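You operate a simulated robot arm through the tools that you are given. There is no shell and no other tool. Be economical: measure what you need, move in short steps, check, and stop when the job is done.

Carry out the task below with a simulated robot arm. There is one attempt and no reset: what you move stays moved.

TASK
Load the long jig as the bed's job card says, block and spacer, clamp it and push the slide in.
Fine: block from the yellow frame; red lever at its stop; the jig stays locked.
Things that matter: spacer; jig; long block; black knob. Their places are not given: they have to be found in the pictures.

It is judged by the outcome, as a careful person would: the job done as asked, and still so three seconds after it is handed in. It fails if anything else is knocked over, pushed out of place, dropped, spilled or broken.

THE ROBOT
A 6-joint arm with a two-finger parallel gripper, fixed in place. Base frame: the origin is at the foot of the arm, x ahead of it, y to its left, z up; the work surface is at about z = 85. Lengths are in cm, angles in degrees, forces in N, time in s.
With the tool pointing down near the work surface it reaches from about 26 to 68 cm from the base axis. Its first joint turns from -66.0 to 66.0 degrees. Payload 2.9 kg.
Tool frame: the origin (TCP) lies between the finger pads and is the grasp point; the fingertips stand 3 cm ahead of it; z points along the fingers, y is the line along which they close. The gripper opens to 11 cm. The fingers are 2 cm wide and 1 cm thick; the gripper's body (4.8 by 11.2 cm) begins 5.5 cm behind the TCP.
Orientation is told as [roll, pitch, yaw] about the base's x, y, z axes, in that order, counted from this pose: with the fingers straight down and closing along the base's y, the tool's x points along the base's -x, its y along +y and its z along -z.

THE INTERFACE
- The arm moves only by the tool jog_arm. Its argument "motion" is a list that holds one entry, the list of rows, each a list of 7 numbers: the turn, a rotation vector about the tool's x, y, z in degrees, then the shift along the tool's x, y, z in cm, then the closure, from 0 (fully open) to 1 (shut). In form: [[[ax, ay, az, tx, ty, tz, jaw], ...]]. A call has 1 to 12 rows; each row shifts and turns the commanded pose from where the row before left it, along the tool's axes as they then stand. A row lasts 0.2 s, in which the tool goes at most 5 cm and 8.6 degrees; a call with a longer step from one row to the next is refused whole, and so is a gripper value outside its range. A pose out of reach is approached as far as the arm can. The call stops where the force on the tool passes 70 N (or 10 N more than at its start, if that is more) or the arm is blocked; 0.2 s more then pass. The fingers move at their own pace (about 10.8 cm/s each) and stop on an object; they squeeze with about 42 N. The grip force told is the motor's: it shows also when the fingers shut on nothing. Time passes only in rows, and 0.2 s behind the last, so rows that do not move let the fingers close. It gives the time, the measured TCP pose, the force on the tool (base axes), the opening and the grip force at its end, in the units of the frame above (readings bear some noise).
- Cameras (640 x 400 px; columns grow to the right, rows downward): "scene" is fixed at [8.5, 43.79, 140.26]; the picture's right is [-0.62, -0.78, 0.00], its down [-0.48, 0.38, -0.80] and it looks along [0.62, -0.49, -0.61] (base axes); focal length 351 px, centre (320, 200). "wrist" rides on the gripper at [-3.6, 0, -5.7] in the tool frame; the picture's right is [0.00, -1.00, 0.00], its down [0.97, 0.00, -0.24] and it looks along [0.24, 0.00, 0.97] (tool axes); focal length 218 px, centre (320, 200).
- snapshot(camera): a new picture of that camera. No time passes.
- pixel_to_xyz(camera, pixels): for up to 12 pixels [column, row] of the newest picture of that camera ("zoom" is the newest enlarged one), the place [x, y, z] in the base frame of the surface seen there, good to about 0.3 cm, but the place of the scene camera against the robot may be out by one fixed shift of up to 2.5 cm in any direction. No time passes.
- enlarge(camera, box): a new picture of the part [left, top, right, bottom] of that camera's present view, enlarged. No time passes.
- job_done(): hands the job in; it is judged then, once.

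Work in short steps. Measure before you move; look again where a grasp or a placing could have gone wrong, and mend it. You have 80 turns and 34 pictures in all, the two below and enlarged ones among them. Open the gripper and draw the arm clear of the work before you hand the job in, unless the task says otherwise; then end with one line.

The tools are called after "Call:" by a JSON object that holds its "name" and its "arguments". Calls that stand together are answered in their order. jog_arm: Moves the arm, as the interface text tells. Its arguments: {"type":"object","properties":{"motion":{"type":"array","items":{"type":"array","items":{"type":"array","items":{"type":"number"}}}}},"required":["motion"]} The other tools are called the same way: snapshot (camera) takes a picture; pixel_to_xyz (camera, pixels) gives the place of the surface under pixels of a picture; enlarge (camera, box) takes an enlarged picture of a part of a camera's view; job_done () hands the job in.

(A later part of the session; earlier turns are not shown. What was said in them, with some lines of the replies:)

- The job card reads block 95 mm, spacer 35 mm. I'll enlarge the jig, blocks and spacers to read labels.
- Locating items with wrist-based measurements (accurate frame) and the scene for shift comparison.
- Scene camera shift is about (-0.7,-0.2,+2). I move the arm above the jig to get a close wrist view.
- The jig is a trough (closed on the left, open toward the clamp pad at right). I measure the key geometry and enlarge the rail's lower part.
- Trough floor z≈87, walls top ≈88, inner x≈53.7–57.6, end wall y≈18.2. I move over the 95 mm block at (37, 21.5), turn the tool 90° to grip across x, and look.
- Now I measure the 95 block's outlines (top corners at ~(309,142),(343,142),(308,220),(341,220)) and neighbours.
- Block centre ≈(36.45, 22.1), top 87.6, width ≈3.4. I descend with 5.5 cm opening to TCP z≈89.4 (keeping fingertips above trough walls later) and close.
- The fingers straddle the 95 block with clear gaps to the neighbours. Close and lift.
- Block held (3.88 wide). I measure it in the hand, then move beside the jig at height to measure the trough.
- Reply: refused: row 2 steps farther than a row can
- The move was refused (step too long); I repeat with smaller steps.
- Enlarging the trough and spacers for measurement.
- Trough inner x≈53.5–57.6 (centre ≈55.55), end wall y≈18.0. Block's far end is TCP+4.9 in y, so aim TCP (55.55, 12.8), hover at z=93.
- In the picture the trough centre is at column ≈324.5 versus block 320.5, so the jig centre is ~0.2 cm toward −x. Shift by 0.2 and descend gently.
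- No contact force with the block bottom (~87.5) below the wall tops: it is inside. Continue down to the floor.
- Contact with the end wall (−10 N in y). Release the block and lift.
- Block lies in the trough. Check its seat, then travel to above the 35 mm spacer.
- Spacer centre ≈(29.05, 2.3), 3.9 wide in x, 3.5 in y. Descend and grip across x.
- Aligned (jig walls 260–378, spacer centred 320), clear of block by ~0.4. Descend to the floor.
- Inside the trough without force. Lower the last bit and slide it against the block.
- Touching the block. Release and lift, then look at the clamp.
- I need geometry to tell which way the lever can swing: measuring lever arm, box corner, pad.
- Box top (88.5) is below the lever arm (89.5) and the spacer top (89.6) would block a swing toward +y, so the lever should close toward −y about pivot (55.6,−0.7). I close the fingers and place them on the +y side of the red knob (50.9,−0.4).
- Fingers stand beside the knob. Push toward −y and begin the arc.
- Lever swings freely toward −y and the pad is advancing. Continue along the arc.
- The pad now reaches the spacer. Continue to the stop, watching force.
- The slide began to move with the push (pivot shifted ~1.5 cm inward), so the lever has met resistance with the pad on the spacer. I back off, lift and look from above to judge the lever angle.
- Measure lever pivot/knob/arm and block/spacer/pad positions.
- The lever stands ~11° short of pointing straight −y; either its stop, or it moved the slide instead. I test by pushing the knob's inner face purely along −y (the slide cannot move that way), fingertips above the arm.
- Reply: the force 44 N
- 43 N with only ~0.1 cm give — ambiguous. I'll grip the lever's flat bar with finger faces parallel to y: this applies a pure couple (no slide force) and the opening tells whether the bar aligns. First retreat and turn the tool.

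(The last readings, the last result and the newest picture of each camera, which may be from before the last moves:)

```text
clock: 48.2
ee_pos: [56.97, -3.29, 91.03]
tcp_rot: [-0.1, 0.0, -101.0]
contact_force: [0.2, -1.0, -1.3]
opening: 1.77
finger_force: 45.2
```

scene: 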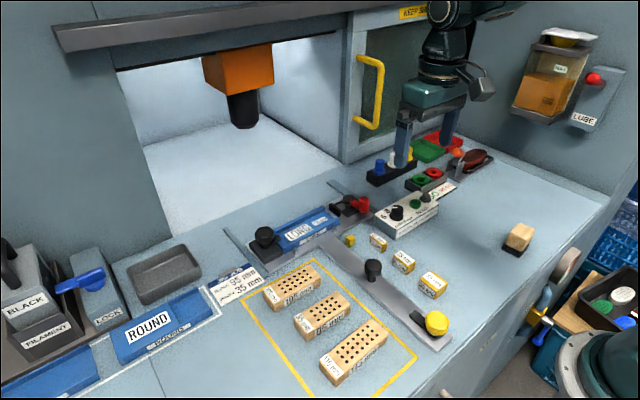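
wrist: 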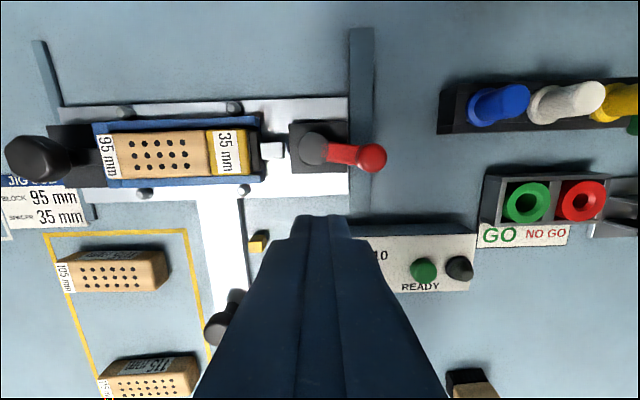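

Bar width reads 1.77 when aligned at yaw −101. Now rotate the gripped bar gently by 6° toward closing and read opening.

Call:
{"name": "jog_arm", "arguments": {"motion": [[[0, 0, -2, 0, 0.09, 0, 0.9], [0, 0, -2, 0, 0.09, 0, 0.9], [0, 0, -2, 0, 0.09, 0, 0.9], [0, 0, 0, 0, 0, 0, 0.9]]]}}

```text
clock: 49.2
ee_pos: [57.2, -3.43, 91.07]
tcp_rot: [0.0, 0.1, -95.0]
contact_force: [-0.9, -0.2, 3.5]
opening: 1.91
finger_force: 45.1
```

Opening grew to 1.91 instead of staying 1.77: the lever resists a ~45 N couple, i.e. it is essentially at its stop. One more firm nudge, then release.

Call:
{"name": "jog_arm", "arguments": {"motion": [[[0, 0, -2, 0, 0.06, 0, 0.9], [0, 0, -2, 0, 0.06, 0, 0.9], [0, 0, 0, 0, 0, 0, 0.9], [0, 0, 0, 0, 0, 0, 0.9]]]}}

```text
clock: 50.2
ee_pos: [57.25, -3.34, 91.0]
tcp_rot: [0.0, 0.0, -91.0]
contact_force: [-1.8, 0.0, 6.8]
opening: 2.05
finger_force: 44.9
```

The bar did not turn at all (opening matches a fixed bar): the lever is at its stop. Release, lift, and go behind the slide's black knob.

Call:
{"name": "jog_arm", "arguments": {"motion": [[[0, 0, 0, 0, 0, 0, 0.75], [0, 0, 0, 0, 0, 0, 0.64], [0, 0, -1, 0, 0, -2, 0.64], [0, 0, 0, 0, 0, -4, 0.64], [0, 0, 0, 0, 0, -3, 0.8], [0, 0, 0, 2.6, -4.1, 0, 1], [0, 0, 0, 2.6, -4.1, 0, 1], [0, 0, 0, 2.6, -4.1, 0, 1], [0, 0, 0, 2.6, -4.1, 0, 1], [0, 0, 0, 2.7, -4.1, 0, 1], [0, 0, 0, 0, 0, 0, 1]]]}}

Call:
{"name": "snapshot", "arguments": {"camera": "wrist"}}

```text
clock: 52.6
ee_pos: [36.86, 9.88, 100.05]
tcp_rot: [0.0, 0.0, -90.0]
contact_force: [0.0, 0.5, 0.7]
opening: 0.0
finger_force: 38.2
```

```text
1 pictures are left
```

wrist: 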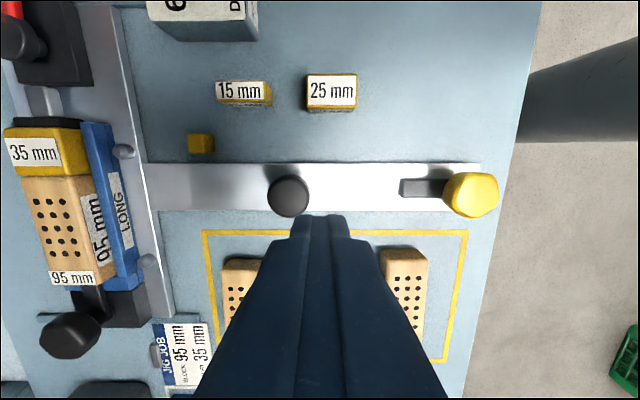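

Call:
{"name": "pixel_to_xyz", "arguments": {"camera": "wrist", "pixels": [[288, 195], [270, 195], [306, 195], [470, 195], [476, 170], [405, 190], [425, 187], [145, 250], [75, 130], [25, 55], [280, 175]]}}

```text
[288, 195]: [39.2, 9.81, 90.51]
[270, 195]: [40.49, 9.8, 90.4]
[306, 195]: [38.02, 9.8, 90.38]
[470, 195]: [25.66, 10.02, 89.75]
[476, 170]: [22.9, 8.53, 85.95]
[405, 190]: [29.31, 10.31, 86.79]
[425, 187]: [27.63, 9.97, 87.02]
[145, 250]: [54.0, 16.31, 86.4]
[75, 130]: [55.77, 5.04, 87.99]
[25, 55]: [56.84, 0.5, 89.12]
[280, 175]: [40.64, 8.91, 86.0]
```

Knob spans x 37.9–40.6 at y 9.8. Descend behind it at x≈36.3 and push +x.

Call:
{"name": "jog_arm", "arguments": {"motion": [[[0, 0, 0, 0, -0.6, 3, 1], [0, 0, 0, 0, 0, 3.5, 1], [0, 0, 0, 0, 0, 3, 1], [0, 0, 0, 0, 0, 0, 1], [0, 0, 0, 0, 0.6, 0, 1], [0, 0, 0, 0, 0.6, 0, 1], [0, 0, 0, 0, 0.6, 0, 1], [0, 0, 0, 0, 0.6, 0, 1], [0, 0, 0, 0, 0, 0, 1]]]}}

```text
clock: 54.6
ee_pos: [38.66, 9.78, 90.66]
tcp_rot: [0.0, 0.0, -90.0]
contact_force: [-1.0, -0.8, 0.1]
opening: 0.01
finger_force: 37.8
```

Call:
{"name": "jog_arm", "arguments": {"motion": [[[0, 0, 0, 0, 0.6, 0, 1], [0, 0, 0, 0, 0.6, 0, 1], [0, 0, 0, 0, 0.6, 0, 1], [0, 0, 0, 0, 0.6, 0, 1], [0, 0, 0, 0, 0.6, 0, 1], [0, 0, 0, 0, 0, 0, 1]]]}}

```text
clock: 56.0
ee_pos: [41.68, 9.91, 90.6]
tcp_rot: [0.0, 0.0, -89.9]
contact_force: [0.0, 0.1, -0.1]
opening: 0.0
finger_force: 37.4
```

Call:
{"name": "jog_arm", "arguments": {"motion": [[[0, 0, 0, 0, 0.6, 0, 1], [0, 0, 0, 0, 0.6, 0, 1], [0, 0, 0, 0, 0.6, 0, 1], [0, 0, 0, 0, 0.6, 0, 1], [0, 0, 0, 0, 0.6, 0, 1], [0, 0, 0, 0, 0.6, 0, 1], [0, 0, 0, 0, 0.6, 0, 1], [0, 0, 0, 0, 0, 0, 1]]]}}

```text
clock: 57.8
ee_pos: [45.83, 9.75, 90.55]
tcp_rot: [0.1, 0.0, -89.9]
contact_force: [0.2, 0.1, 0.3]
opening: 0.03
finger_force: 38.4
```

Call:
{"name": "jog_arm", "arguments": {"motion": [[[0, 0, 0, 0, 0.6, 0, 1], [0, 0, 0, 0, 0.6, 0, 1], [0, 0, 0, 0, 0.6, 0, 1], [0, 0, 0, 0, 0.6, 0, 1], [0, 0, 0, 0, 0.6, 0, 1], [0, 0, 0, 0, 0.6, 0, 1], [0, 0, 0, 0, 0.6, 0, 1], [0, 0, 0, 0, 0, 0, 1]]]}}

```text
clock: 59.6
ee_pos: [50.09, 9.79, 90.54]
tcp_rot: [0.0, -0.1, -90.0]
contact_force: [0.8, -0.4, 0.1]
opening: 0.03
finger_force: 37.7
```

Call:
{"name": "jog_arm", "arguments": {"motion": [[[0, 0, 0, 0, 0.5, 0, 1], [0, 0, 0, 0, 0.5, 0, 1], [0, 0, 0, 0, 0.5, 0, 1], [0, 0, 0, 0, 0.5, 0, 1], [0, 0, 0, 0, 0.5, 0, 1], [0, 0, 0, 0, 0.5, 0, 1], [0, 0, 0, 0, 0, 0, 1]]]}}

```text
clock: 61.2
ee_pos: [53.11, 9.74, 90.52]
tcp_rot: [-0.1, 0.0, -89.9]
contact_force: [0.3, 0.1, 0.8]
opening: 0.0
finger_force: 37.7
```

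Call:
{"name": "jog_arm", "arguments": {"motion": [[[0, 0, 0, 0, 0.5, 0, 1], [0, 0, 0, 0, 0.5, 0, 1], [0, 0, 0, 0, 0.5, 0, 1], [0, 0, 0, 0, 0.5, 0, 1], [0, 0, 0, 0, 0.5, 0, 1], [0, 0, 0, 0, 0.5, 0, 1], [0, 0, 0, 0, 0, 0, 1]]]}}

```text
clock: 62.8
ee_pos: [56.05, 9.79, 90.57]
tcp_rot: [0.0, 0.0, -90.1]
contact_force: [-0.4, -0.4, -0.8]
opening: 0.02
finger_force: 37.1
```

Call:
{"name": "jog_arm", "arguments": {"motion": [[[0, 0, 0, 0, 0.5, 0, 1], [0, 0, 0, 0, 0.5, 0, 1], [0, 0, 0, 0, 0.5, 0, 1], [0, 0, 0, 0, 0.5, 0, 1], [0, 0, 0, 0, 0.5, 0, 1], [0, 0, 0, 0, 0, 0, 1]]]}}

```text
clock: 64.2
ee_pos: [58.69, 9.71, 90.58]
tcp_rot: [0.0, 0.0, -90.1]
contact_force: [0.6, 0.2, -0.5]
opening: 0.0
finger_force: 37.4
```

Call:
{"name": "jog_arm", "arguments": {"motion": [[[0, 0, 0, 0, 0.5, 0, 1], [0, 0, 0, 0, 0.5, 0, 1], [0, 0, 0, 0, 0.5, 0, 1], [0, 0, 0, 0, 0.5, 0, 1], [0, 0, 0, 0, 0.5, 0, 1]]]}}

```text
clock: 65.4
ee_pos: [60.71, 9.67, 90.53]
tcp_rot: [-0.6, -0.2, -90.0]
contact_force: [-25.3, 0.2, 9.0]
opening: 0.01
finger_force: 37.7
```

Force −25 N in x: an end stop. Press slightly more to seat it.

Call:
{"name": "jog_arm", "arguments": {"motion": [[[0, 0, 0, 0, 0.25, 0, 1], [0, 0, 0, 0, 0.1, 0, 1], [0, 0, 0, 0, 0, 0, 1]]]}}

```text
clock: 66.2
ee_pos: [60.79, 9.74, 90.51]
tcp_rot: [-1.2, -0.2, -90.0]
contact_force: [-48.1, 2.4, 14.6]
opening: 0.02
finger_force: 37.5
```

Solid stop. Back off along −x, lift, and move the arm aside.

Call:
{"name": "jog_arm", "arguments": {"motion": [[[0, 0, 0, 0, -1, 0, 1], [0, 0, 0, 0, -2, 0, 1], [0, 0, 0, 0, 0, -3, 1], [0, 0, 0, 0, 0, -4, 1], [0, 0, 0, 0, -3, -4, 0.8], [0, 0, 0, -3, -3, 0, 0.5], [0, 0, 0, -3.5, -3, 0, 0.2], [0, 0, 0, -3.5, -3, 0, 0], [0, 0, 0, -3.5, -3, 0, 0], [0, 0, 0, -3.5, -2, 0, 0], [0, 0, 0, -3.5, 0, 0, 0], [0, 0, 0, 0, 0, 0, 0]]]}}

Call:
{"name": "enlarge", "arguments": {"camera": "scene", "box": [150, 90, 450, 290]}}

```text
clock: 68.8
ee_pos: [41.25, -10.61, 101.47]
tcp_rot: [0.0, 0.0, -89.9]
contact_force: [0.6, 0.3, -0.3]
opening: 11.0
finger_force: 0.1
```

```text
2.00 times, centred on (300, 190) of scene
```

zoom: 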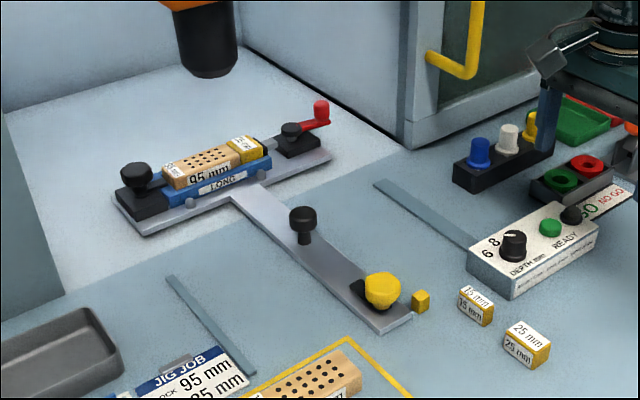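

The slide is home under the spindle; block, spacer and pad sit tight, the small cube is untouched. A last (free) measurement of the lever and the slide.

Call:
{"name": "pixel_to_xyz", "arguments": {"camera": "zoom", "pixels": [[291, 129], [321, 105], [308, 126], [303, 212], [202, 158], [243, 146], [136, 175], [385, 285], [420, 296]]}}

```text
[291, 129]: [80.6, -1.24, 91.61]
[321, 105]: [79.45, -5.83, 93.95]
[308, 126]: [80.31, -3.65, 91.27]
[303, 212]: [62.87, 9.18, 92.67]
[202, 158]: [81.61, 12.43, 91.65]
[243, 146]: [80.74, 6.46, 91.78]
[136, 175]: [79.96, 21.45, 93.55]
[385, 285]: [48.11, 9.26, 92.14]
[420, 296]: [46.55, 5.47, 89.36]
```

Call:
{"name": "job_done", "arguments": {}}

```text
The job is handed in.
```

The long jig is loaded with the 95 mm block from the yellow frame and the 35 mm spacer. It is clamped with the red lever at its stop and still locked, and the slide is pushed in to its end stop.
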